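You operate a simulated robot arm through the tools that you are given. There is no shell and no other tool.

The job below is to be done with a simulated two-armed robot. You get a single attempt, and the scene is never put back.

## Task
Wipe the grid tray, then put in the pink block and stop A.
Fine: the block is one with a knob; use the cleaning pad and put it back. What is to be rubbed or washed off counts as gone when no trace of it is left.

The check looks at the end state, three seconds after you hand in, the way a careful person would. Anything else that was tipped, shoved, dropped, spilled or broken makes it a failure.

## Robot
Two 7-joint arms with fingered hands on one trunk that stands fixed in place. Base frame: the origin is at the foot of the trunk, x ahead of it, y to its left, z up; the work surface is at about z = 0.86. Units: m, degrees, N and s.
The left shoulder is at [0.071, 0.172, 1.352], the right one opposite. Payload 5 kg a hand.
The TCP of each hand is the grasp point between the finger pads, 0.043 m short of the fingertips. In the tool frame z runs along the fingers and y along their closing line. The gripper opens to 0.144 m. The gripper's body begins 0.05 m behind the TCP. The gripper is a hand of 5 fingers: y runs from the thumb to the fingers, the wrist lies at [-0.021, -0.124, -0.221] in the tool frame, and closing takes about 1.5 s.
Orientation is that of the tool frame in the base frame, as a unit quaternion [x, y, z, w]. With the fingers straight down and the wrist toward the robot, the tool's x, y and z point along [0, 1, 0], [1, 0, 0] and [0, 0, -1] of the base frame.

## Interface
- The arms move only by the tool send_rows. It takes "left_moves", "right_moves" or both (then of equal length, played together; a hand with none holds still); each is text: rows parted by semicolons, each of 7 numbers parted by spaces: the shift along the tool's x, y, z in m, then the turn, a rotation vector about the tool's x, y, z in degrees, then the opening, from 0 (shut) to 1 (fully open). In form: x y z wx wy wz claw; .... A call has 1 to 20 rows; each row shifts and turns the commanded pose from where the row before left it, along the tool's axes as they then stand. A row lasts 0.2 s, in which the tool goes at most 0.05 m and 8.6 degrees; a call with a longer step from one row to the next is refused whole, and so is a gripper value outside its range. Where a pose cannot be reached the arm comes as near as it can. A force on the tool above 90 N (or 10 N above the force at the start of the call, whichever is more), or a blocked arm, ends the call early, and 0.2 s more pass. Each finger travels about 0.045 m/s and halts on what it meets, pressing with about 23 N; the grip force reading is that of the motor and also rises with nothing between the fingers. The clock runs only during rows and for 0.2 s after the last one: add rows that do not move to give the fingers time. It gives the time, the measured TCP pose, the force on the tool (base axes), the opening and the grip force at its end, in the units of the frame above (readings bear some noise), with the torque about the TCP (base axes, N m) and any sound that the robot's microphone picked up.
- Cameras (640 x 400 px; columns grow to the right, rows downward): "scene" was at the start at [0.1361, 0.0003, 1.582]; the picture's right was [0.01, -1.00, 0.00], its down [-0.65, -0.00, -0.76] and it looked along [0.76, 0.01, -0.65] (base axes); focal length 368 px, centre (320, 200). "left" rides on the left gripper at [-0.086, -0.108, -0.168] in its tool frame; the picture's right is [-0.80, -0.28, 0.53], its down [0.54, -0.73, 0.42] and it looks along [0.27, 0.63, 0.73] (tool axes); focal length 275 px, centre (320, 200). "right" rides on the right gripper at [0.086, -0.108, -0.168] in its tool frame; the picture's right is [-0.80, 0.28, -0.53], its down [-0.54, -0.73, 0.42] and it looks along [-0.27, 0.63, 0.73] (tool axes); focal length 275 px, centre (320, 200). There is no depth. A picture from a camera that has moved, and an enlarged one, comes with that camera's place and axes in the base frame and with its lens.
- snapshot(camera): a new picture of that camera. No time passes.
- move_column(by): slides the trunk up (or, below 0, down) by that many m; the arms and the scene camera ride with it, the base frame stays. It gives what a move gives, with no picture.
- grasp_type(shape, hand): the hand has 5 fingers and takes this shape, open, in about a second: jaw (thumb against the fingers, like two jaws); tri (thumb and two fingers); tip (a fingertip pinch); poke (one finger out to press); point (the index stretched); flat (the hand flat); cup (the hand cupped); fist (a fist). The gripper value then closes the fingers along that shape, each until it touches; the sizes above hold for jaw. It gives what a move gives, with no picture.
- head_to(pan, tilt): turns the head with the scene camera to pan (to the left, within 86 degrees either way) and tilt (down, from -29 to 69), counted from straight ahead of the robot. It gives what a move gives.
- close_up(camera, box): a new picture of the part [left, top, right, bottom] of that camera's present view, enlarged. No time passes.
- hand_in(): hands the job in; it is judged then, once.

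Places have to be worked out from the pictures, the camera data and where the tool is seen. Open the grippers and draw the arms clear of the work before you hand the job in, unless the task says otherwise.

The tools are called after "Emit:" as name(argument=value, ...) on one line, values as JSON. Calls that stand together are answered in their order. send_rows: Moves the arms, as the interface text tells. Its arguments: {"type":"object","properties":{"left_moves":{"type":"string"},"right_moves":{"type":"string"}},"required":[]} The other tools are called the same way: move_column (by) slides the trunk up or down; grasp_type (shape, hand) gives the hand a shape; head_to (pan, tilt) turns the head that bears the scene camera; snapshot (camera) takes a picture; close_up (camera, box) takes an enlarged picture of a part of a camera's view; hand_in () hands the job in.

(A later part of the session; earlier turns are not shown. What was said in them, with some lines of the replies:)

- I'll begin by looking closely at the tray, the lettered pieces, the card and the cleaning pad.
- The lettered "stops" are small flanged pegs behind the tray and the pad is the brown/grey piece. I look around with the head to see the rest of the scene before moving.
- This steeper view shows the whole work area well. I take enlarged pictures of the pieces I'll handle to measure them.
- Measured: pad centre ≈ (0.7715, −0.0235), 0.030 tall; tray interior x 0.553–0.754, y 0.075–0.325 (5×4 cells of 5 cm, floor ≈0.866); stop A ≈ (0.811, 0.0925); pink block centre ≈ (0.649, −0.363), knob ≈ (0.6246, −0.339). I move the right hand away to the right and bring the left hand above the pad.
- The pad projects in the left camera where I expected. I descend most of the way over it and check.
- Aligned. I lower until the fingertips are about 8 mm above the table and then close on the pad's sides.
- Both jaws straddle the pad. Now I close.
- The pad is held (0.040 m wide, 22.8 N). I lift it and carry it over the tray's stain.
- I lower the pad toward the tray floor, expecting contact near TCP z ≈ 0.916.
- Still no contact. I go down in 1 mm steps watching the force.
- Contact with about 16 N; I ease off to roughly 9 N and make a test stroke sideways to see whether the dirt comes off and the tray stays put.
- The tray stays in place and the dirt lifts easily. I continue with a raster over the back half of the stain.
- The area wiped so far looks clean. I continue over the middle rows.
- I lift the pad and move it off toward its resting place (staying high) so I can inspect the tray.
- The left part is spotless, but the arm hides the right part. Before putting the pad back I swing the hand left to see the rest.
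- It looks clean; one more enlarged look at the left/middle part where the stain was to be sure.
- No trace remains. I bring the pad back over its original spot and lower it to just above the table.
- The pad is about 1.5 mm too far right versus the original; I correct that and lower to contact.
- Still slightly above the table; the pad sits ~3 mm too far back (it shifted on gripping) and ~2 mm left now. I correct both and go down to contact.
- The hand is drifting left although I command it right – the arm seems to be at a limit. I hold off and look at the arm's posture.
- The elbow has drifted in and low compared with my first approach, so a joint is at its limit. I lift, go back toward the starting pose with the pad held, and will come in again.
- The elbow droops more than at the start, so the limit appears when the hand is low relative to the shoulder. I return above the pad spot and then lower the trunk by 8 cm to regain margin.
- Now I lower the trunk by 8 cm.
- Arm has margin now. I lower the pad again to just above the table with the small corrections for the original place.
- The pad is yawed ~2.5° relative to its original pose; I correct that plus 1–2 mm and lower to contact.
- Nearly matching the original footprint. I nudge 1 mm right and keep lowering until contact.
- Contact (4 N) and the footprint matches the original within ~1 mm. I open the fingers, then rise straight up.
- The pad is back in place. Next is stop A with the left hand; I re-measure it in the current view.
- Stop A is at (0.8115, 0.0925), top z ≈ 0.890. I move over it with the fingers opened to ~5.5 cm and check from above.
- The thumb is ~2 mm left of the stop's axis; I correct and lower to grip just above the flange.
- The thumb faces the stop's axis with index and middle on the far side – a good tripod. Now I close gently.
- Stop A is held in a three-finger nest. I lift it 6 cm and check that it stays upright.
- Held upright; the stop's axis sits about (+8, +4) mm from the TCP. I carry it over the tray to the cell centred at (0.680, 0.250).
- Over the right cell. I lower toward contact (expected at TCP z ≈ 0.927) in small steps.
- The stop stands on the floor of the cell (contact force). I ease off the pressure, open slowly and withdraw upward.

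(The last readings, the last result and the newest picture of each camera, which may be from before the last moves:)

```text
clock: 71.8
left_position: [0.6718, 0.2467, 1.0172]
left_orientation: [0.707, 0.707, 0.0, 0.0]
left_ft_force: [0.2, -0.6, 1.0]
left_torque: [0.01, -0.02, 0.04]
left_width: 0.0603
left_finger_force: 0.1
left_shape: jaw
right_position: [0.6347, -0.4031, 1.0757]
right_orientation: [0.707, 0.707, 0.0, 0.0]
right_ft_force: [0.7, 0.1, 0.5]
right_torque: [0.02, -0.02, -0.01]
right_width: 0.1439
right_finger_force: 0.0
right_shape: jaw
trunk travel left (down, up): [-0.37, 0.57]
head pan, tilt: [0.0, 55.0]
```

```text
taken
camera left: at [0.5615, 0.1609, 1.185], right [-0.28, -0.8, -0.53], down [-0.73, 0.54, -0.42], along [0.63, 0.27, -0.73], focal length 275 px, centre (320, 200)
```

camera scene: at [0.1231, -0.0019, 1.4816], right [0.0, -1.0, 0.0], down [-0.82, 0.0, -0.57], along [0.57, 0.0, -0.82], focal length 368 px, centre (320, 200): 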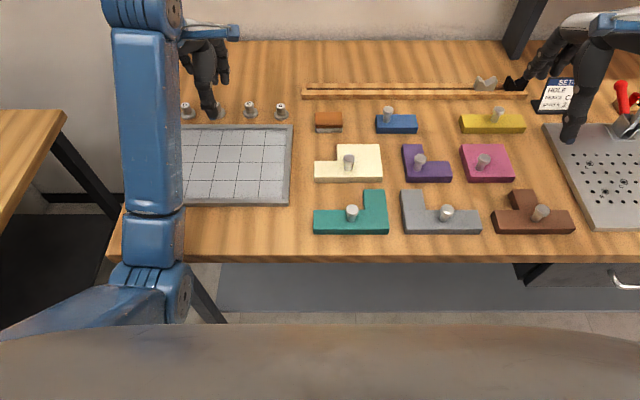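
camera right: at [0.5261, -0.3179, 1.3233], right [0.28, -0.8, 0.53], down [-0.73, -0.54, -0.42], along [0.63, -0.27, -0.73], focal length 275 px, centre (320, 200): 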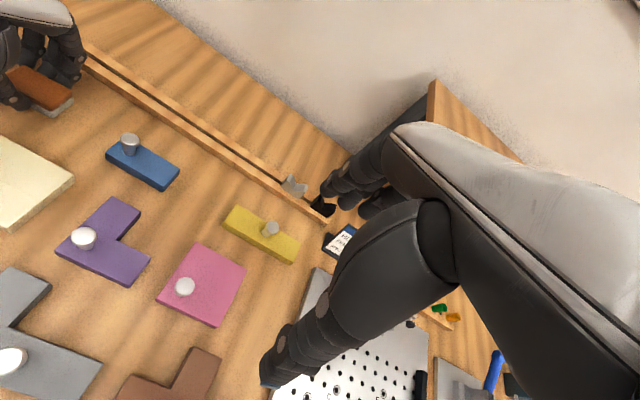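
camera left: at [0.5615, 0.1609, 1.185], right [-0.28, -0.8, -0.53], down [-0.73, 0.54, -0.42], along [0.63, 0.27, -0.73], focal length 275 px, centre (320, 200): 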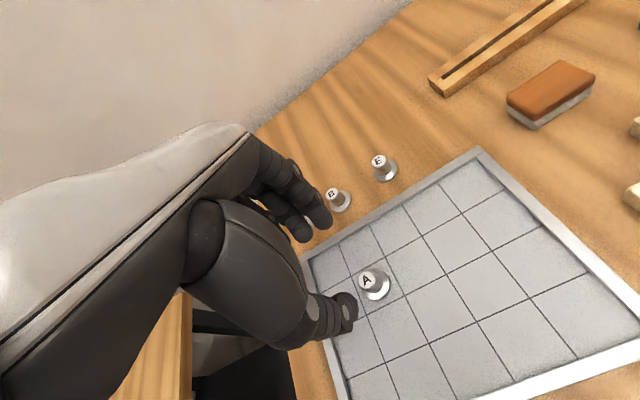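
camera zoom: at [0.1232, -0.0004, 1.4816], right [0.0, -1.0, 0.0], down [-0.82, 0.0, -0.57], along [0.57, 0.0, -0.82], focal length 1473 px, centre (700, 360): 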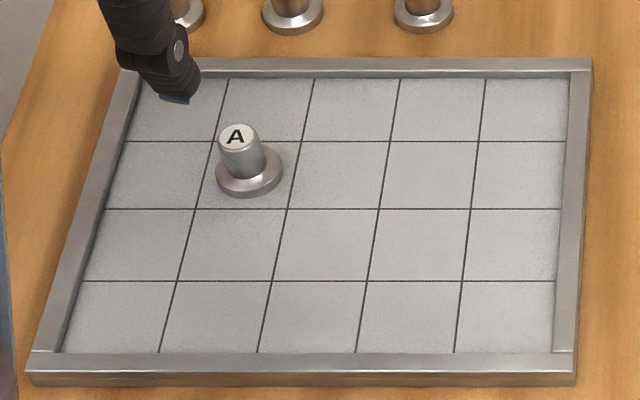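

Stop A stands upright inside its cell. I park the left arm out to the left and bring the right hand above the pink block's knob.

Emit:
send_rows(left_moves=".0 .0 -.03 0 0 0 0.42;.029 .005 -.02 0 0 0 1;.029 .005 -.02 0 0 0 1;.029 .005 -.02 0 0 0 1;.029 .005 -.02 0 0 0 1;.029 .005 -.01 0 0 0 1;.029 .005 0 0 0 0 1;.0 .0 0 0 0 0 1", right_moves=".0095 -.0013 .0 0 0 0 1;.0095 -.0013 .01 0 0 0 0.6;.0095 -.0013 .01 0 0 0 0.6;.0095 -.0013 .01 0 0 0 0.6;.0095 -.0013 .01 0 0 0 0.6;.0095 -.0013 .01 0 0 0 0.45;.0083 -.0013 .01 0 0 0 0.45;0 0 0 0 0 0 0.45")

Emit:
snapshot(camera="scene")

Emit:
snapshot(camera="right")

Emit:
close_up(camera="scene", box=[440, 120, 540, 190])

```text
clock: 73.6
left_position: [0.7007, 0.4222, 1.1382]
left_orientation: [0.707, 0.707, 0.0, 0.0]
left_ft_force: [-0.3, 0.0, -0.9]
left_torque: [0.02, 0.03, -0.01]
left_width: 0.1436
left_finger_force: 0.0
left_shape: jaw
right_position: [0.6254, -0.3397, 1.0159]
right_orientation: [0.707, 0.707, 0.0, 0.001]
right_ft_force: [-0.7, -0.6, -0.2]
right_torque: [0.05, -0.01, 0.01]
right_width: 0.0654
right_finger_force: 0.1
right_shape: jaw
trunk travel left (down, up): [-0.37, 0.57]
head pan, tilt: [0.0, 55.0]
```

```text
taken
camera scene: at [0.1232, -0.0016, 1.4816], right [0.0, -1.0, 0.0], down [-0.82, 0.0, -0.57], along [0.57, 0.0, -0.82], focal length 368 px, centre (320, 200)
```

scene: 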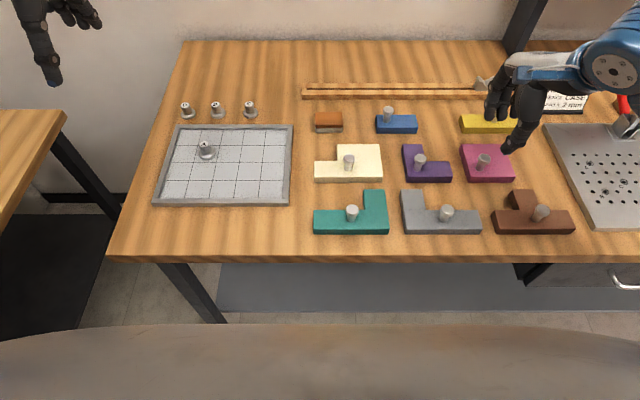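

```text
taken
camera right: at [0.5177, -0.2537, 1.1837], right [0.28, -0.8, 0.53], down [-0.73, -0.54, -0.42], along [0.63, -0.27, -0.73], focal length 275 px, centre (320, 200)
```

right: 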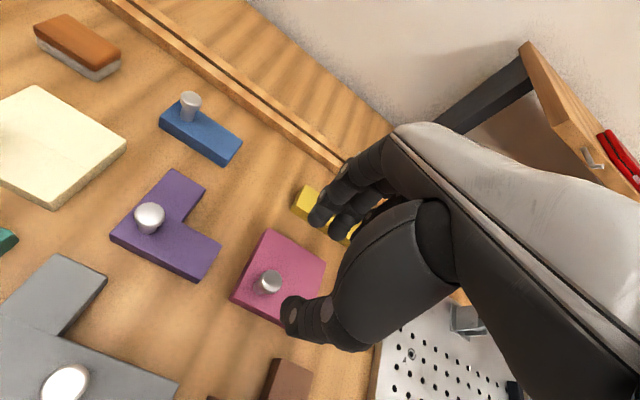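

```text
5.71 times, centred on (490, 155) of scene
camera zoom: at [0.1232, -0.0016, 1.4816], right [0.0, -1.0, 0.0], down [-0.82, 0.0, -0.57], along [0.57, 0.0, -0.82], focal length 2104 px, centre (-651, 457)
```

zoom: 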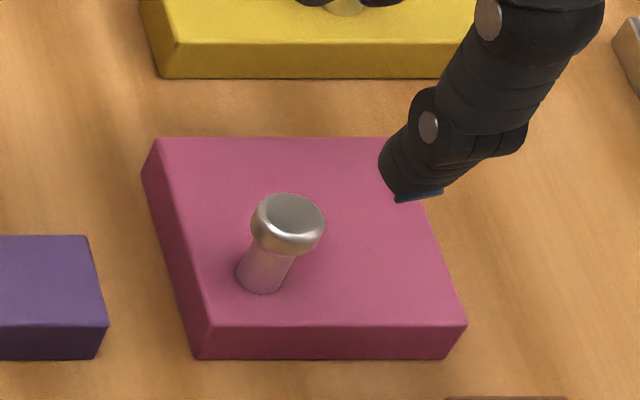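

The knob's axis is at about (0.625, −0.339), top z ≈ 0.917. I descend until the fingertips are just above the knob top and check alignment.

Emit:
send_rows(right_moves="0 0 .02 0 0 0 0.45;0 0 .02 0 0 0 0.45;0 0 .005 0 0 0 0.45;0 0 0 0 0 0 0.45")

Emit:
close_up(camera="scene", box=[440, 120, 540, 190])

Emit:
close_up(camera="right", box=[200, 160, 420, 360])

```text
clock: 74.6
left_position: [0.7001, 0.4217, 1.1376]
left_orientation: [0.707, 0.707, 0.0, 0.001]
left_ft_force: [0.2, -0.1, 0.2]
left_torque: [0.01, 0.03, -0.03]
left_width: 0.1437
left_finger_force: 0.1
left_shape: jaw
right_position: [0.6249, -0.339, 0.971]
right_orientation: [0.707, 0.707, 0.0, 0.0]
right_ft_force: [-0.1, 0.7, 0.3]
right_torque: [0.03, -0.02, 0.05]
right_width: 0.0651
right_finger_force: 0.0
right_shape: jaw
trunk travel left (down, up): [-0.37, 0.57]
head pan, tilt: [0.0, 55.0]
```

```text
5.71 times, centred on (490, 155) of scene
camera zoom: at [0.1231, -0.0006, 1.4816], right [0.0, -1.0, 0.0], down [-0.82, 0.0, -0.57], along [0.57, 0.0, -0.82], focal length 2104 px, centre (-651, 457)
```

zoom: 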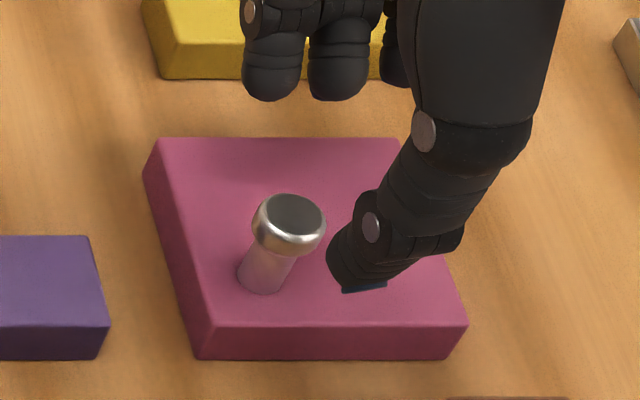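

```text
2.00 times, centred on (310, 260) of right
camera zoom: at [0.517, -0.2532, 1.1389], right [0.28, -0.8, 0.53], down [-0.73, -0.54, -0.42], along [0.63, -0.27, -0.73], focal length 551 px, centre (340, 80)
```

zoom: 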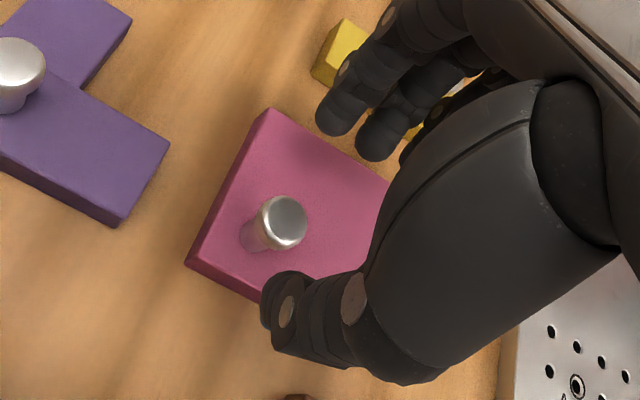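

Relative to the hand the knob sits ~7 mm toward +y of the thumb axis. I correct for that (and for the known forward push of the grip), then lower around the knob.

Emit:
send_rows(right_moves=".0075 -.005 0 0 0 0 0.45;0 0 0 0 0 0 0.45;0 0 .015 0 0 0 0.45;0 0 .015 0 0 0 0.45;0 0 .005 0 0 0 0.45;0 0 0 0 0 0 0.45")

Emit:
close_up(camera="scene", box=[440, 120, 540, 190])

Emit:
close_up(camera="right", box=[200, 160, 420, 360])

```text
clock: 76.0
left_position: [0.7007, 0.4229, 1.1375]
left_orientation: [0.707, 0.707, 0.001, -0.001]
left_ft_force: [0.1, 0.2, 0.8]
left_torque: [0.0, -0.01, 0.04]
left_width: 0.1436
left_finger_force: 0.1
left_shape: jaw
right_position: [0.6209, -0.3336, 0.935]
right_orientation: [0.707, 0.707, -0.001, 0.0]
right_ft_force: [0.6, 0.1, -0.4]
right_torque: [0.02, 0.0, 0.03]
right_width: 0.0653
right_finger_force: 0.0
right_shape: jaw
trunk travel left (down, up): [-0.37, 0.57]
head pan, tilt: [0.0, 55.0]
```

```text
5.71 times, centred on (490, 155) of scene
camera zoom: at [0.1232, -0.0004, 1.4816], right [0.0, -1.0, 0.0], down [-0.82, 0.0, -0.57], along [0.57, 0.0, -0.82], focal length 2104 px, centre (-651, 457)
```

zoom: 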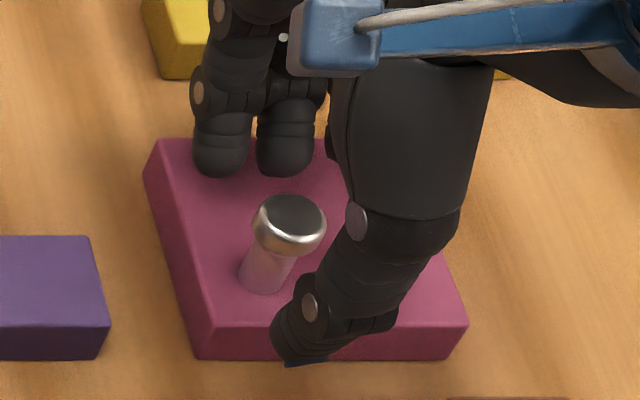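

```text
2.00 times, centred on (310, 260) of right
camera zoom: at [0.5133, -0.246, 1.1027], right [0.28, -0.8, 0.53], down [-0.73, -0.54, -0.42], along [0.63, -0.27, -0.73], focal length 551 px, centre (340, 80)
```

zoom: 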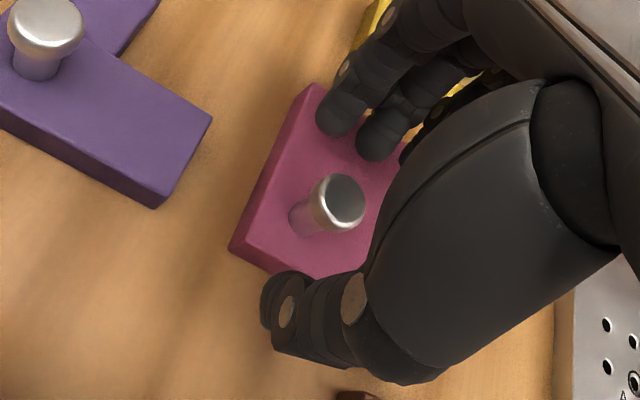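

The knob lies between thumb and index/middle. I shift 2 mm right, lower 4 mm more, and close.

Emit:
send_rows(right_moves="-.002 0 .004 0 0 0 0.45;0 0 0 0 0 0 0.45;0 0 0 0 0 0 0.36;0 0 0 0 0 0 0.28;0 0 0 0 0 0 0.2;0 0 0 0 0 0 0.1;0 0 0 0 0 0 0;0 0 0 0 0 0 0;0 0 0 0 0 0 0;0 0 0 0 0 0 0")

Emit:
close_up(camera="scene", box=[440, 120, 540, 190])

Emit:
close_up(camera="right", box=[200, 160, 420, 360])

```text
clock: 78.2
left_position: [0.6992, 0.4217, 1.1385]
left_orientation: [0.707, 0.707, 0.0, 0.0]
left_ft_force: [0.4, 0.5, 0.8]
left_torque: [0.0, 0.02, 0.01]
left_width: 0.1435
left_finger_force: 0.1
left_shape: jaw
right_position: [0.6207, -0.3342, 0.9309]
right_orientation: [0.707, 0.708, 0.0, 0.0]
right_ft_force: [-0.3, 0.2, 1.3]
right_torque: [-0.01, -0.11, 0.03]
right_width: 0.0113
right_finger_force: 22.8
right_shape: jaw
trunk travel left (down, up): [-0.37, 0.57]
head pan, tilt: [0.0, 55.0]
```

```text
5.71 times, centred on (490, 155) of scene
camera zoom: at [0.123, -0.0004, 1.4816], right [0.0, -1.0, 0.0], down [-0.82, 0.0, -0.57], along [0.57, 0.0, -0.82], focal length 2104 px, centre (-651, 457)
```

zoom: 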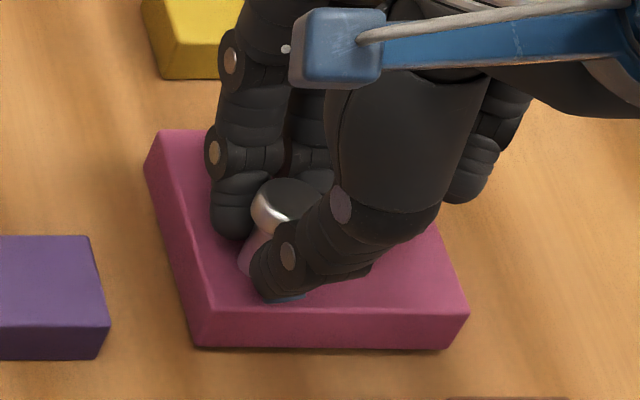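

```text
2.00 times, centred on (310, 260) of right
camera zoom: at [0.5128, -0.2479, 1.0991], right [0.28, -0.8, 0.53], down [-0.73, -0.54, -0.42], along [0.63, -0.27, -0.73], focal length 551 px, centre (340, 80)
```

zoom: 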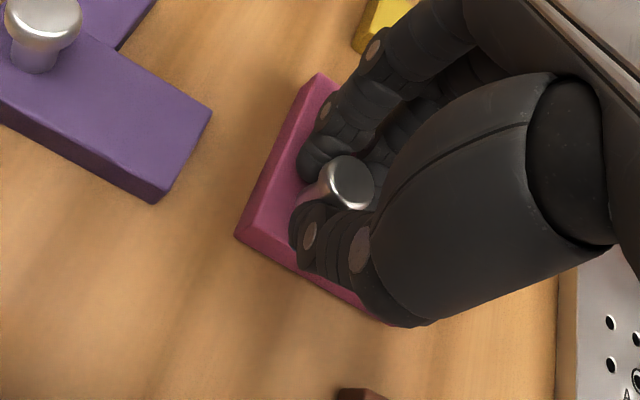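

Gripped around the knob's stem. I lift slowly 5 cm and check for tilt.

Emit:
send_rows(right_moves="0 0 -.004 0 0 0 0;0 0 -.006 0 0 0 0;0 0 -.01 0 0 0 0;0 0 -.015 0 0 0 0;0 0 -.015 0 0 0 0;0 0 0 0 0 0 0;0 0 0 0 0 0 0")

Emit:
close_up(camera="scene", box=[430, 100, 550, 190])

Emit:
snapshot(camera="right")

```text
clock: 79.8
left_position: [0.6997, 0.4224, 1.1372]
left_orientation: [0.708, 0.707, 0.001, 0.0]
left_ft_force: [-0.1, -0.6, -0.3]
left_torque: [0.02, 0.01, 0.01]
left_width: 0.1437
left_finger_force: 0.0
left_shape: jaw
right_position: [0.6216, -0.3346, 0.9815]
right_orientation: [0.707, 0.707, 0.001, 0.0]
right_ft_force: [0.6, 0.1, -0.1]
right_torque: [0.0, 0.02, 0.0]
right_width: 0.0113
right_finger_force: 23.5
right_shape: jaw
trunk travel left (down, up): [-0.37, 0.57]
head pan, tilt: [0.0, 55.0]
```

```text
4.44 times, centred on (490, 145) of scene
camera zoom: at [0.1232, -0.0004, 1.4816], right [0.0, -1.0, 0.0], down [-0.82, 0.0, -0.57], along [0.57, 0.0, -0.82], focal length 1636 px, centre (-436, 444)
```

zoom: 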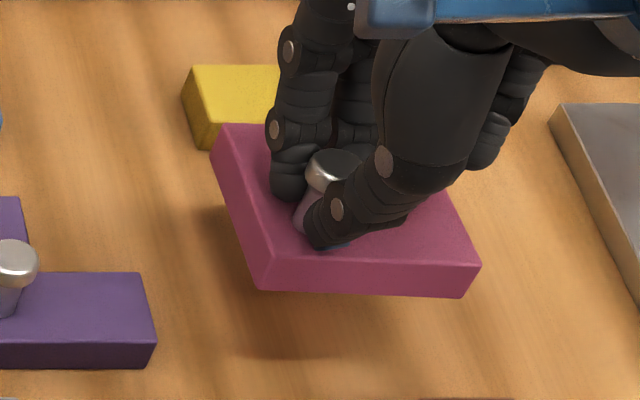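

```text
taken
camera right: at [0.5127, -0.2471, 1.1487], right [0.28, -0.8, 0.53], down [-0.73, -0.54, -0.42], along [0.63, -0.27, -0.73], focal length 275 px, centre (320, 200)
```

right: 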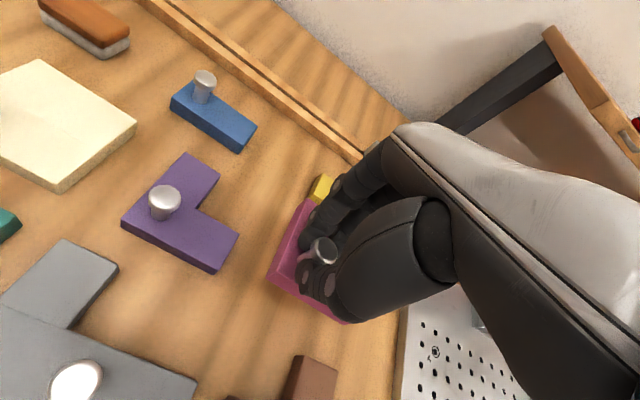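

The block is lifted nearly level. I raise it clear of all knobs and carry it over to the tray, stopping above the two right-hand columns.

Emit:
send_rows(right_moves="0 0 -.025 0 0 0 0;0 0 -.025 0 0 0 0;.015 0 0 0 0 0 0;.0275 0 0 0 0 0 0;.0275 0 0 0 0 0 0;.0275 0 0 0 0 0 0;.0275 0 0 0 0 0 0;.0275 0 0 0 0 0 0;.0275 0 0 0 0 0 0;.0275 0 0 0 0 0 0;.0275 0 0 0 0 0 0;.0275 0 0 0 0 0 0;.0275 0 0 0 0 0 0;.0275 0 0 0 0 0 0;.0275 0 0 0 0 0 0;.0275 0 0 0 0 0 0;.0275 0 0 0 0 0 0;.0275 0 0 0 0 0 0;.0275 0 0 0 0 0 0;.0275 0 0 0 0 0 0")

Emit:
snapshot(camera="scene")

Emit:
snapshot(camera="right")

```text
clock: 84.0
left_position: [0.6995, 0.4242, 1.1371]
left_orientation: [0.707, 0.707, -0.001, 0.001]
left_ft_force: [-1.0, -0.4, 0.4]
left_torque: [-0.02, 0.03, -0.03]
left_width: 0.1438
left_finger_force: 0.0
left_shape: jaw
right_position: [0.6191, 0.1511, 1.0317]
right_orientation: [0.707, 0.707, -0.002, 0.0]
right_ft_force: [-0.1, 0.7, -0.6]
right_torque: [0.01, 0.03, -0.01]
right_width: 0.0113
right_finger_force: 23.6
right_shape: jaw
trunk travel left (down, up): [-0.37, 0.57]
head pan, tilt: [0.0, 55.0]
```

```text
taken
camera scene: at [0.1232, 0.0012, 1.4816], right [0.0, -1.0, 0.0], down [-0.82, 0.0, -0.57], along [0.57, 0.0, -0.82], focal length 368 px, centre (320, 200)
```

scene: 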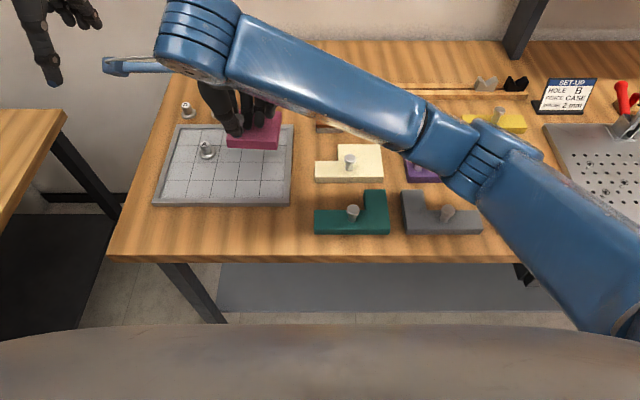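

```text
taken
camera right: at [0.5115, 0.2385, 1.1996], right [0.28, -0.8, 0.54], down [-0.73, -0.54, -0.42], along [0.63, -0.27, -0.73], focal length 275 px, centre (320, 200)
```

right: 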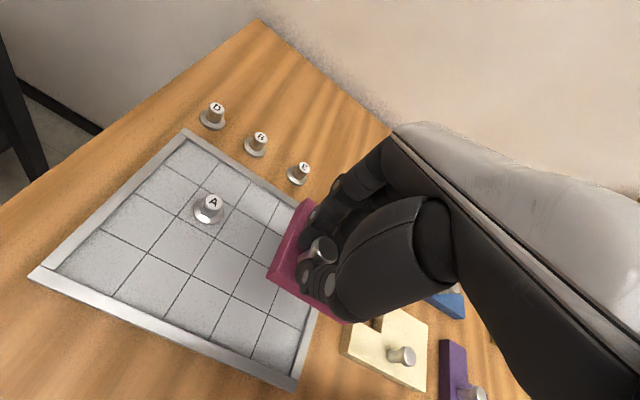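

The block is over the tray's right columns. I lower it to ~2.5 cm above the floor and check alignment with the grid.

Emit:
send_rows(right_moves="0 .002 .02 0 0 0 0;0 0 .02 0 0 0 0;0 0 .02 0 0 0 0;0 0 .01 0 0 0 0;0 0 0 0 0 0 0;0 0 0 0 0 0 0")

Emit:
close_up(camera="scene", box=[150, 110, 310, 210])

Emit:
snapshot(camera="right")

```text
clock: 85.4
left_position: [0.7, 0.423, 1.1373]
left_orientation: [0.707, 0.707, 0.0, 0.001]
left_ft_force: [0.3, 0.4, 0.4]
left_torque: [-0.02, 0.0, -0.05]
left_width: 0.1434
left_finger_force: 0.1
left_shape: jaw
right_position: [0.6237, 0.149, 0.9617]
right_orientation: [0.708, 0.706, 0.0, 0.0]
right_ft_force: [-0.4, -0.1, -1.5]
right_torque: [0.02, -0.01, -0.01]
right_width: 0.0111
right_finger_force: 23.3
right_shape: jaw
trunk travel left (down, up): [-0.37, 0.57]
head pan, tilt: [0.0, 55.0]
```

```text
4.00 times, centred on (230, 160) of scene
camera zoom: at [0.1234, -0.0002, 1.4816], right [0.0, -1.0, 0.0], down [-0.82, 0.0, -0.57], along [0.57, 0.0, -0.82], focal length 1473 px, centre (680, 360)
```

zoom: 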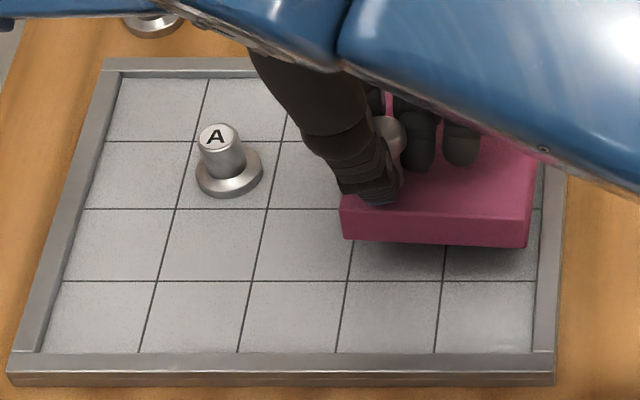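

```text
taken
camera right: at [0.5157, 0.2349, 1.13], right [0.28, -0.8, 0.53], down [-0.73, -0.54, -0.42], along [0.63, -0.27, -0.73], focal length 275 px, centre (320, 200)
```

right: 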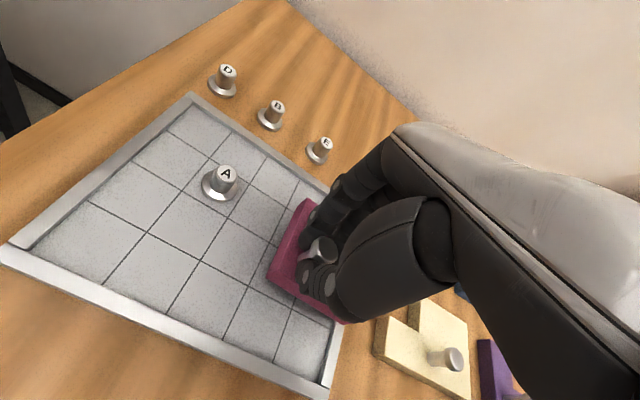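

I correct small yaw (≈1.6°) and offset so the block sits centred on its 2×2 cells, then lower near the floor.

Emit:
send_rows(right_moves="-.0015 -.003 .005 0 0 -1.6 0;0 0 .005 0 0 0 0;0 0 .005 0 0 0 0;0 0 0 0 0 0 0")

Emit:
close_up(camera="scene", box=[150, 110, 310, 210])

Emit:
close_up(camera="right", box=[160, 160, 400, 360])

```text
clock: 86.4
left_position: [0.7008, 0.4226, 1.1375]
left_orientation: [0.707, 0.707, 0.0, -0.001]
left_ft_force: [-0.2, 0.1, 0.0]
left_torque: [0.02, -0.02, 0.04]
left_width: 0.1436
left_finger_force: 0.1
left_shape: jaw
right_position: [0.618, 0.1477, 0.9459]
right_orientation: [0.697, 0.717, 0.0, 0.0]
right_ft_force: [0.5, -0.9, -1.1]
right_torque: [0.05, 0.05, 0.01]
right_width: 0.0113
right_finger_force: 22.6
right_shape: jaw
trunk travel left (down, up): [-0.37, 0.57]
head pan, tilt: [0.0, 55.0]
```

```text
4.00 times, centred on (230, 160) of scene
camera zoom: at [0.1233, -0.0003, 1.4816], right [0.0, -1.0, 0.0], down [-0.82, 0.0, -0.57], along [0.57, 0.0, -0.82], focal length 1473 px, centre (680, 360)
```

zoom: 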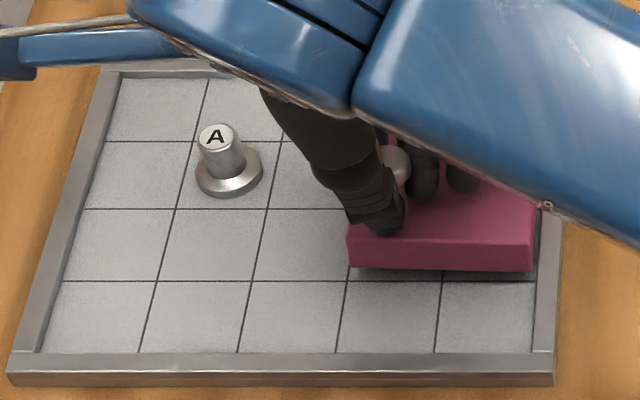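

```text
2.00 times, centred on (280, 260) of right
camera zoom: at [0.5084, 0.2312, 1.1142], right [0.31, -0.79, 0.53], down [-0.71, -0.56, -0.42], along [0.63, -0.25, -0.73], focal length 551 px, centre (400, 80)
```

zoom: 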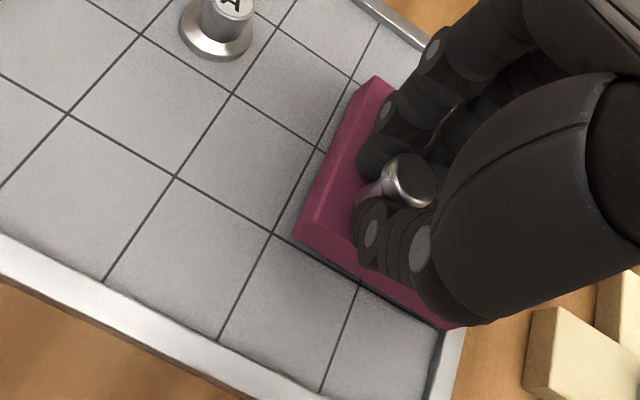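

Block edges are at y 0.078–0.173 and front x ≈ 0.608 – well within the 2×2 cells. I lower to contact in small steps.

Emit:
send_rows(right_moves="0 0 .003 0 0 0 0;0 0 .002 0 0 0 0;0 0 0 0 0 0 0")

Emit:
send_rows(right_moves="0 0 .002 0 0 0 0;0 0 0 0 0 0 0")

Emit:
close_up(camera="scene", box=[210, 130, 310, 210])

```text
clock: 87.2
left_position: [0.7, 0.4223, 1.138]
left_orientation: [0.707, 0.707, 0.0, 0.0]
left_ft_force: [0.0, 0.0, -0.9]
left_torque: [0.01, 0.01, 0.0]
left_width: 0.1436
left_finger_force: 0.2
left_shape: jaw
right_position: [0.619, 0.1486, 0.9425]
right_orientation: [0.697, 0.717, 0.0, 0.0]
right_ft_force: [-0.4, 0.0, 0.6]
right_torque: [-0.03, -0.07, 0.0]
right_width: 0.0112
right_finger_force: 22.6
right_shape: jaw
trunk travel left (down, up): [-0.37, 0.57]
head pan, tilt: [0.0, 55.0]
```

```text
clock: 87.8
left_position: [0.6996, 0.4228, 1.1385]
left_orientation: [0.707, 0.707, 0.0, 0.0]
left_ft_force: [-0.4, 0.6, 0.7]
left_torque: [0.03, 0.0, 0.0]
left_width: 0.1437
left_finger_force: 0.1
left_shape: jaw
right_position: [0.6189, 0.1482, 0.9396]
right_orientation: [0.697, 0.717, -0.001, 0.001]
right_ft_force: [-1.0, 0.2, 1.5]
right_torque: [-0.06, -0.13, -0.02]
right_width: 0.0114
right_finger_force: 23.1
right_shape: jaw
trunk travel left (down, up): [-0.37, 0.57]
head pan, tilt: [0.0, 55.0]
```

```text
5.00 times, centred on (260, 170) of scene
camera zoom: at [0.123, -0.0003, 1.4816], right [0.0, -1.0, 0.0], down [-0.82, 0.0, -0.57], along [0.57, 0.0, -0.82], focal length 1841 px, centre (620, 350)
```

zoom: 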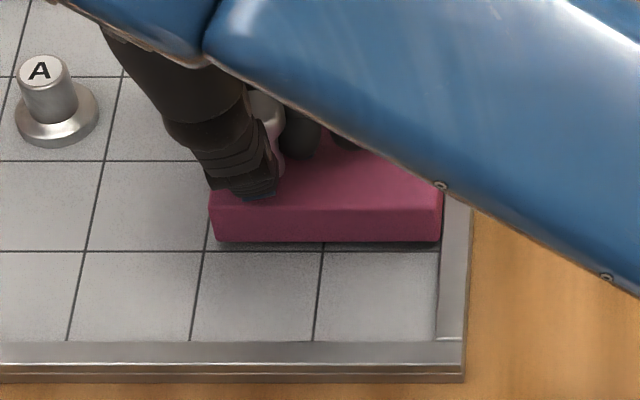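

Light contact; the right edge is only ~1–2 mm from the rim, so I shift 2 mm left and then press down gently until seated.

Emit:
send_rows(right_moves=".002 0 -.001 0 0 0 0;0 0 .002 0 0 0 0;0 0 0 0 0 0 0")

Emit:
send_rows(right_moves="0 0 .0015 0 0 0 0;0 0 0 0 0 0 0")

Emit:
send_rows(right_moves="0 0 .001 0 0 0 0;0 0 0 0 0 0 0")

Emit:
close_up(camera="scene", box=[210, 130, 310, 210])

Emit:
close_up(camera="right", box=[160, 160, 400, 360])

```text
clock: 88.6
left_position: [0.6989, 0.4229, 1.1373]
left_orientation: [0.707, 0.707, 0.0, 0.0]
left_ft_force: [-0.2, 0.7, -0.2]
left_torque: [-0.02, -0.04, 0.01]
left_width: 0.1435
left_finger_force: 0.1
left_shape: jaw
right_position: [0.6181, 0.1488, 0.9393]
right_orientation: [0.697, 0.717, 0.0, 0.0]
right_ft_force: [-0.9, 0.0, 3.3]
right_torque: [-0.02, -0.13, -0.04]
right_width: 0.0114
right_finger_force: 23.1
right_shape: jaw
trunk travel left (down, up): [-0.37, 0.57]
head pan, tilt: [0.0, 55.0]
```

```text
clock: 89.2
left_position: [0.6985, 0.4227, 1.137]
left_orientation: [0.707, 0.707, 0.001, 0.001]
left_ft_force: [0.1, -0.6, 0.0]
left_torque: [0.01, 0.01, -0.02]
left_width: 0.1437
left_finger_force: 0.1
left_shape: jaw
right_position: [0.6189, 0.1499, 0.9374]
right_orientation: [0.697, 0.717, 0.0, 0.0]
right_ft_force: [-1.6, 0.5, 2.8]
right_torque: [0.01, -0.23, -0.04]
right_width: 0.0114
right_finger_force: 23.3
right_shape: jaw
trunk travel left (down, up): [-0.37, 0.57]
head pan, tilt: [0.0, 55.0]
```

```text
clock: 89.8
left_position: [0.7, 0.4227, 1.1388]
left_orientation: [0.707, 0.707, 0.0, 0.0]
left_ft_force: [-0.6, -0.3, 0.2]
left_torque: [0.0, 0.0, -0.01]
left_width: 0.1437
left_finger_force: 0.0
left_shape: jaw
right_position: [0.6193, 0.1494, 0.9371]
right_orientation: [0.697, 0.717, 0.0, 0.001]
right_ft_force: [-1.8, -1.6, 4.1]
right_torque: [0.01, -0.22, -0.02]
right_width: 0.0116
right_finger_force: 22.8
right_shape: jaw
trunk travel left (down, up): [-0.37, 0.57]
head pan, tilt: [0.0, 55.0]
```

```text
5.00 times, centred on (260, 170) of scene
camera zoom: at [0.1227, -0.0005, 1.4817], right [0.0, -1.0, 0.0], down [-0.82, 0.0, -0.57], along [0.57, 0.0, -0.82], focal length 1841 px, centre (620, 350)
```

zoom: 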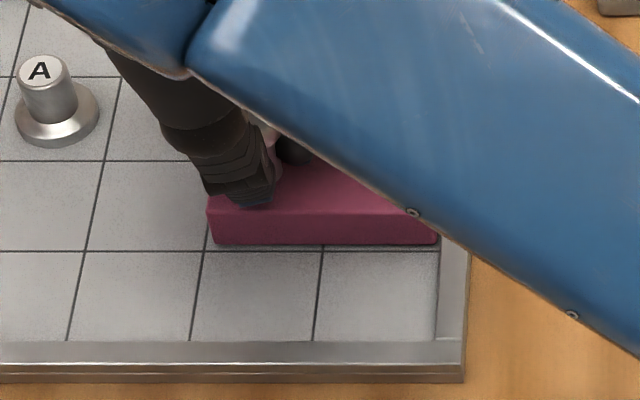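

```text
2.00 times, centred on (280, 260) of right
camera zoom: at [0.5091, 0.2329, 1.1043], right [0.31, -0.79, 0.53], down [-0.71, -0.56, -0.42], along [0.63, -0.25, -0.73], focal length 551 px, centre (400, 80)
```

zoom: 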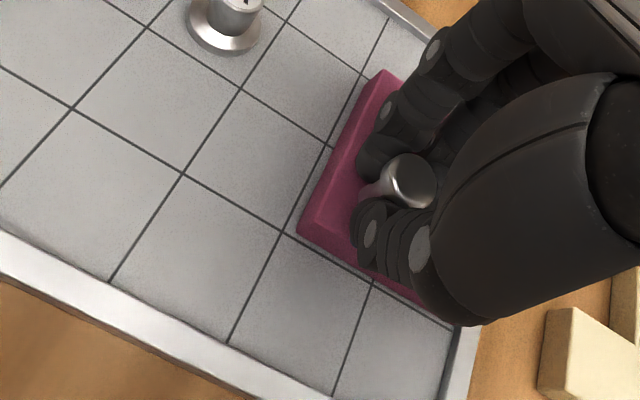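

The block is seated (4 N, aligned with the grid lines). I open slowly and withdraw straight up.

Emit:
send_rows(right_moves="0 0 0 0 0 0 0.1;0 0 0 0 0 0 0.15;0 0 0 0 0 0 0.2;0 0 0 0 0 0 0.26;0 0 0 0 0 0 0.32;0 0 0 0 0 0 0.38;0 0 0 0 0 0 0.45;0 0 0 0 0 0 0.45;0 0 0 0 0 0 0.45")

Emit:
close_up(camera="right", box=[160, 160, 400, 360])

Emit:
snapshot(camera="scene")

```text
clock: 91.8
left_position: [0.6995, 0.4225, 1.1379]
left_orientation: [0.707, 0.707, 0.0, -0.001]
left_ft_force: [-0.6, 1.2, 0.2]
left_torque: [-0.03, 0.0, 0.0]
left_width: 0.1435
left_finger_force: 0.0
left_shape: jaw
right_position: [0.6203, 0.1486, 0.9362]
right_orientation: [0.697, 0.717, 0.0, 0.0]
right_ft_force: [-0.5, -0.1, 0.1]
right_torque: [0.02, 0.0, -0.03]
right_width: 0.0644
right_finger_force: 0.0
right_shape: jaw
trunk travel left (down, up): [-0.37, 0.57]
head pan, tilt: [0.0, 55.0]
```

```text
2.00 times, centred on (280, 260) of right
camera zoom: at [0.5094, 0.2331, 1.104], right [0.31, -0.79, 0.53], down [-0.71, -0.56, -0.42], along [0.63, -0.25, -0.73], focal length 551 px, centre (400, 80)
```

zoom: 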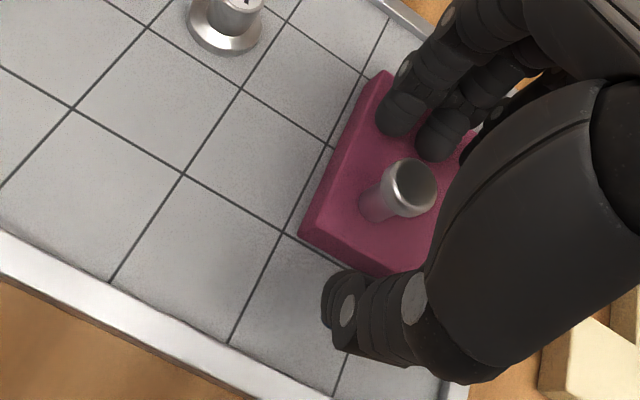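

```text
taken
camera scene: at [0.1232, -0.0002, 1.4816], right [0.0, -1.0, 0.0], down [-0.82, 0.0, -0.57], along [0.57, 0.0, -0.82], focal length 368 px, centre (320, 200)
```

scene: 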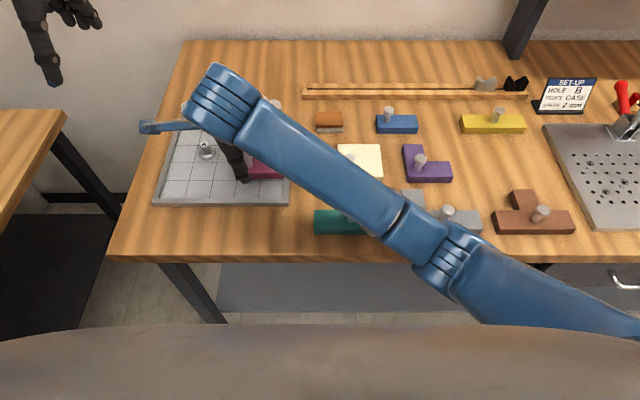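

Released; the block sits flat. I lift the hand up and retract the right arm to its side.

Emit:
send_rows(right_moves="0 0 -.01 0 0 0 0.45;0 0 -.02 0 0 0 0.45;0 0 -.03 0 0 0 0.45;0 0 -.04 0 0 0 0.45;0 0 -.04 0 0 1.6 0.45;-.036 0 0 0 0 0 0.45;-.036 0 0 0 0 0 0.45;-.036 0 0 0 0 0 1;-.036 0 0 0 0 0 1;-.036 0 0 0 0 0 1;-.036 0 0 0 0 0 1;-.036 0 0 0 0 0 1;-.036 0 0 0 0 0 1;-.036 0 0 0 0 0 1;-.036 0 0 0 0 0 1;-.036 0 0 0 0 0 1;-.036 0 0 0 0 0 1;-.036 0 0 0 0 0 1;-.036 0 0 0 0 0 1;-.036 0 0 0 0 0 1")

Emit:
snapshot(camera="scene")

Emit:
close_up(camera="scene", box=[150, 90, 310, 210])

Emit:
close_up(camera="scene", box=[210, 130, 310, 210])

```text
clock: 93.0
left_position: [0.7019, 0.4198, 1.1366]
left_orientation: [0.707, 0.707, 0.0, -0.001]
left_ft_force: [0.5, 0.0, -0.4]
left_torque: [0.02, 0.04, -0.02]
left_width: 0.1436
left_finger_force: 0.0
left_shape: jaw
right_position: [0.6602, 0.0556, 0.9846]
right_orientation: [0.733, 0.675, -0.058, 0.056]
right_ft_force: [0.6, -1.6, -0.6]
right_torque: [0.07, 0.02, -0.03]
right_width: 0.0646
right_finger_force: 0.0
right_shape: jaw
right hand out of reach, approached as far as the arm can: row 5
trunk travel left (down, up): [-0.37, 0.57]
head pan, tilt: [0.0, 55.0]
stopped in row 5 (right hand): the arm was blocked; the commanded pose is now the measured one
```

```text
taken
camera scene: at [0.1256, -0.003, 1.4813], right [0.0, -1.0, 0.0], down [-0.82, 0.0, -0.57], along [0.57, 0.0, -0.82], focal length 368 px, centre (320, 200)
```

scene: 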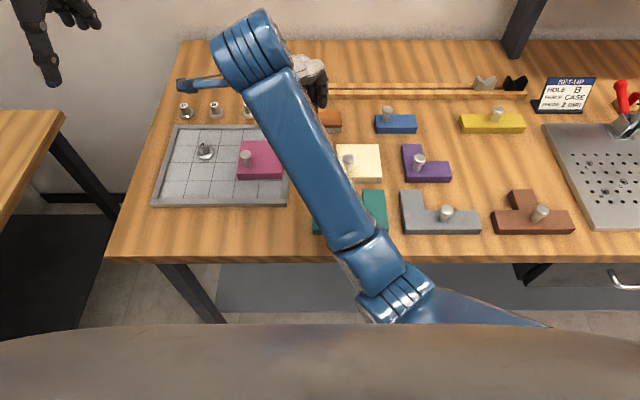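

```text
3.33 times, centred on (230, 150) of scene
camera zoom: at [0.1256, -0.003, 1.4813], right [0.0, -1.0, 0.0], down [-0.82, 0.0, -0.57], along [0.57, 0.0, -0.82], focal length 1227 px, centre (620, 367)
```

zoom: 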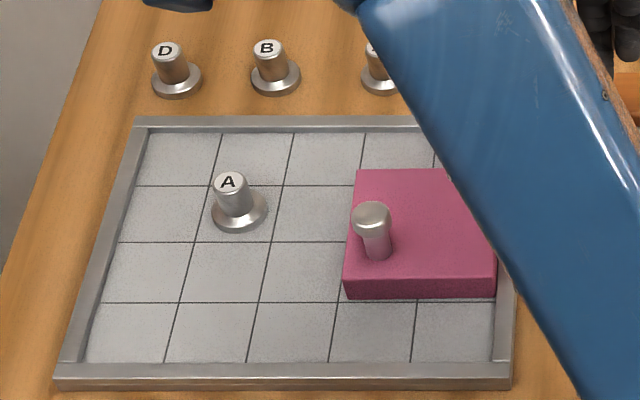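

```text
5.00 times, centred on (260, 170) of scene
camera zoom: at [0.1256, -0.003, 1.4813], right [0.0, -1.0, 0.0], down [-0.82, 0.0, -0.57], along [0.57, 0.0, -0.82], focal length 1841 px, centre (620, 350)
```

zoom: 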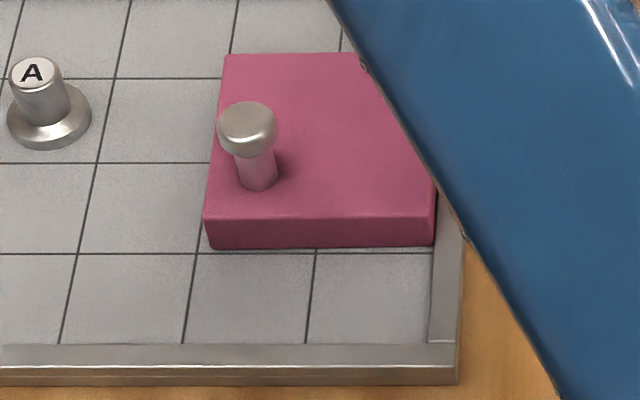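

The pink block is well placed, but while rising the right arm hit a limit and swung a bit to the right; nothing looks disturbed. Raising the trunk lifts both arms vertically without joint motion, which is the safest way to clear the table.

Emit:
move_column(by=0.12)

Emit:
snapshot(camera="scene")

Emit:
snapshot(camera="right")

Emit:
snapshot(camera="left")

```text
clock: 94.5
left_position: [0.7006, 0.4222, 1.2561]
left_orientation: [0.708, 0.706, -0.001, 0.0]
left_ft_force: [0.7, -0.2, -0.2]
left_torque: [0.0, 0.0, -0.01]
left_width: 0.1436
left_finger_force: 0.1
left_shape: jaw
right_position: [0.6589, 0.0604, 1.1049]
right_orientation: [0.732, 0.676, -0.058, 0.055]
right_ft_force: [0.7, 0.1, -0.8]
right_torque: [-0.01, 0.01, -0.01]
right_width: 0.0648
right_finger_force: 0.0
right_shape: jaw
trunk travel left (down, up): [-0.49, 0.45]
head pan, tilt: [0.0, 55.0]
```

```text
taken
camera scene: at [0.1236, -0.0002, 1.6015], right [0.0, -1.0, 0.0], down [-0.82, 0.0, -0.57], along [0.57, 0.0, -0.82], focal length 368 px, centre (320, 200)
```

scene: 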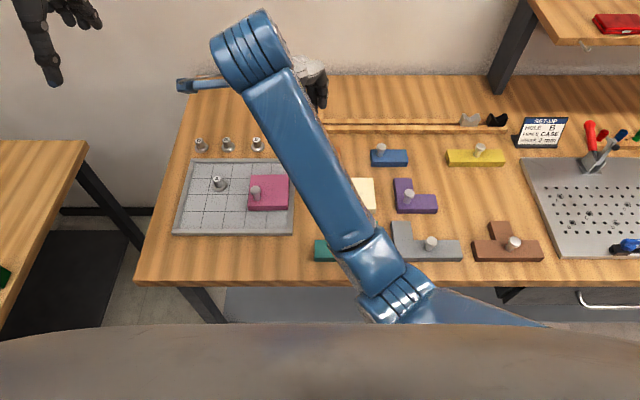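

```text
taken
camera right: at [0.5587, 0.1794, 1.2562], right [0.23, -0.72, 0.66], down [-0.77, -0.55, -0.33], along [0.6, -0.43, -0.68], focal length 275 px, centre (320, 200)
```

right: 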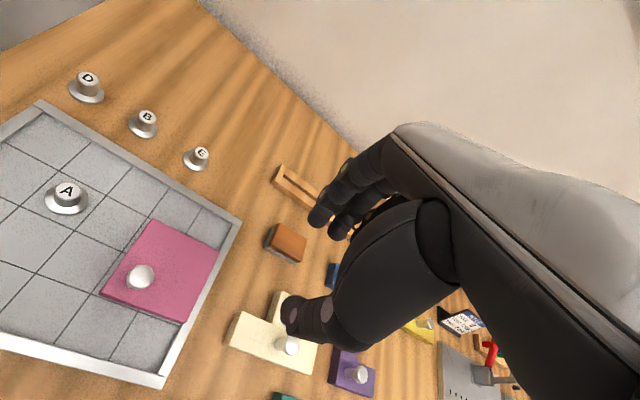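

```text
taken
camera left: at [0.59, 0.3367, 1.4251], right [-0.29, -0.8, -0.53], down [-0.73, 0.54, -0.42], along [0.63, 0.27, -0.73], focal length 275 px, centre (320, 200)
```

left: 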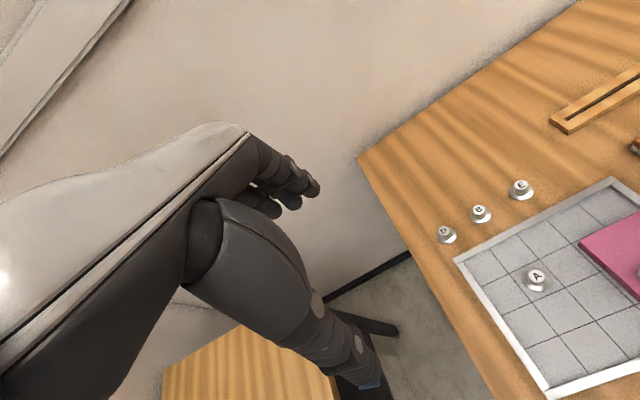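

Everything is intact: pad, blocks, stops, tray. Now I move the right hand to the right in free space, in a few cautious rows.

Emit:
send_rows(right_moves="-.025 0 .003 0 0 0 0.45;-.025 0 .003 0 0 0 0.45;-.025 0 .003 0 0 0 0.45;-.025 0 .003 0 0 0 0.45;0 0 0 0 0 0 0.45")

Emit:
snapshot(camera="scene")

```text
clock: 95.7
left_position: [0.6991, 0.4229, 1.2564]
left_orientation: [0.708, 0.707, -0.001, 0.0]
left_ft_force: [0.3, 0.4, 0.7]
left_torque: [-0.02, 0.0, 0.03]
left_width: 0.1439
left_finger_force: 0.0
left_shape: jaw
right_position: [0.6525, -0.0422, 1.1105]
right_orientation: [0.732, 0.677, -0.058, 0.056]
right_ft_force: [-0.1, -0.4, 0.0]
right_torque: [-0.01, -0.02, 0.0]
right_width: 0.0646
right_finger_force: 0.0
right_shape: jaw
trunk travel left (down, up): [-0.49, 0.45]
head pan, tilt: [0.0, 55.0]
```

```text
taken
camera scene: at [0.1233, 0.0004, 1.6016], right [0.0, -1.0, 0.0], down [-0.82, 0.0, -0.57], along [0.57, 0.0, -0.82], focal length 368 px, centre (320, 200)
```

scene: 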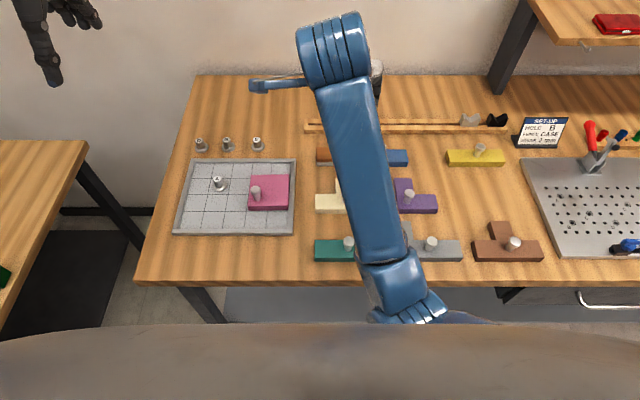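

The arm moves normally again. I continue retracting to the right.

Emit:
send_rows(right_moves="-.028 0 .004 0 0 0 0.45;-.028 0 .004 0 0 0 0.45;-.028 0 .004 0 0 0 0.7;-.028 0 .004 0 0 0 1;-.028 0 .004 0 0 0 1;-.028 0 .004 0 0 0 1;-.028 0 .004 0 0 0 1;-.028 0 .004 0 0 0 1;-.028 0 .004 0 0 0 1;-.028 0 .004 0 0 0 1;-.028 0 .004 0 0 0 1;-.028 0 .004 0 0 0 1;0 0 0 0 0 0 1;0 0 0 0 0 0 1")

Emit:
snapshot(camera="scene")

Emit:
close_up(camera="scene", box=[160, 125, 310, 240])

Emit:
close_up(camera="scene", box=[300, 110, 560, 270])

```text
clock: 98.7
left_position: [0.7, 0.4221, 1.2572]
left_orientation: [0.708, 0.706, 0.0, -0.001]
left_ft_force: [-0.1, 0.9, -1.5]
left_torque: [-0.01, -0.02, -0.01]
left_width: 0.1437
left_finger_force: 0.1
left_shape: jaw
right_position: [0.6221, -0.3775, 1.1173]
right_orientation: [0.731, 0.678, -0.058, 0.054]
right_ft_force: [0.2, -0.6, -0.6]
right_torque: [0.01, 0.05, 0.01]
right_width: 0.1435
right_finger_force: 0.0
right_shape: jaw
trunk travel left (down, up): [-0.49, 0.45]
head pan, tilt: [0.0, 55.0]
```

```text
taken
camera scene: at [0.1232, -0.0003, 1.6016], right [0.0, -1.0, 0.0], down [-0.82, 0.0, -0.57], along [0.57, 0.0, -0.82], focal length 368 px, centre (320, 200)
```

scene: 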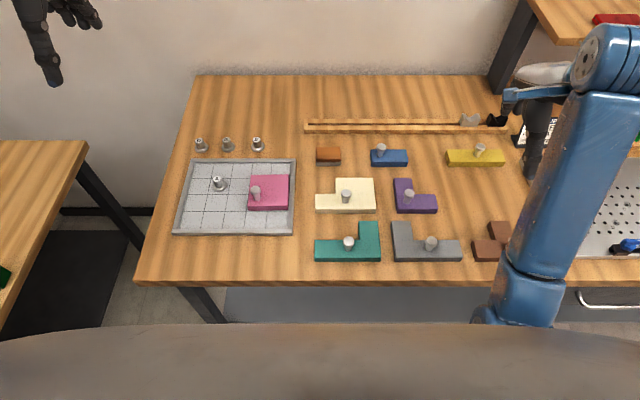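

```text
3.48 times, centred on (235, 182) of scene
camera zoom: at [0.1232, -0.0003, 1.6016], right [0.0, -1.0, 0.0], down [-0.82, 0.0, -0.57], along [0.57, 0.0, -0.82], focal length 1281 px, centre (616, 261)
```

zoom: 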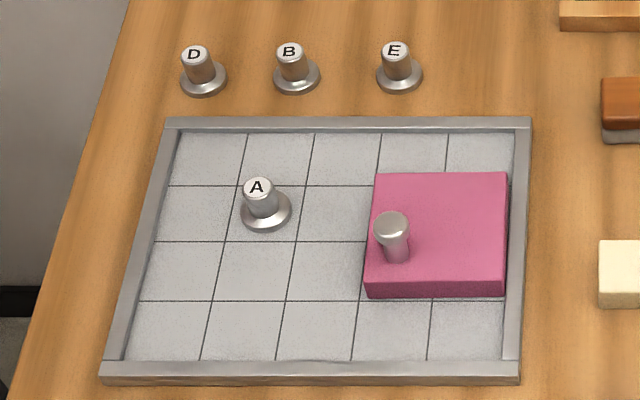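

```text
2.46 times, centred on (430, 190) of scene
camera zoom: at [0.1232, -0.0003, 1.6016], right [0.0, -1.0, 0.0], down [-0.82, 0.0, -0.57], along [0.57, 0.0, -0.82], focal length 906 px, centre (49, 225)
```

zoom: 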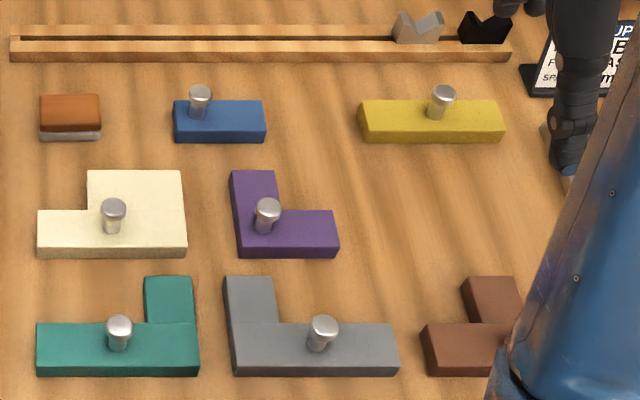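

The tray is clean, stop A and the pink block sit flat within their cells, the pad is back, everything else is where it was, and both hands are open and clear. I hand in.

Emit:
hand_in()

```text
The job is handed in.
```

I finished the job and handed it in; the result of the check hasn't come back to me.

- **Tray:** I wiped it with the cleaning pad, and no trace of the stain shows in enlarged pictures.
- **Pad:** It is back within about 1 mm of where it started.
- **Stop A:** It stands upright in one cell of the tray. I took "put in" to mean into the tray, not into a hole in the plate on the right.
- **Pink block:** The one with the knob lies flat, lined up with the grid, on the two right-hand columns of the tray.

While lifting away from the placed block, the right arm hit a joint limit and swung a few centimetres to the right. I saw nothing moved or knocked in the pictures afterwards. I raised the trunk to clear the table before drawing the arm back.

The last picture shows the other stops and blocks in place, apart from the part of the brown block hidden by the right arm. Both hands are open. The left is off to the side, and the right is held above the right-hand end of the table with its forearm over the brown block.
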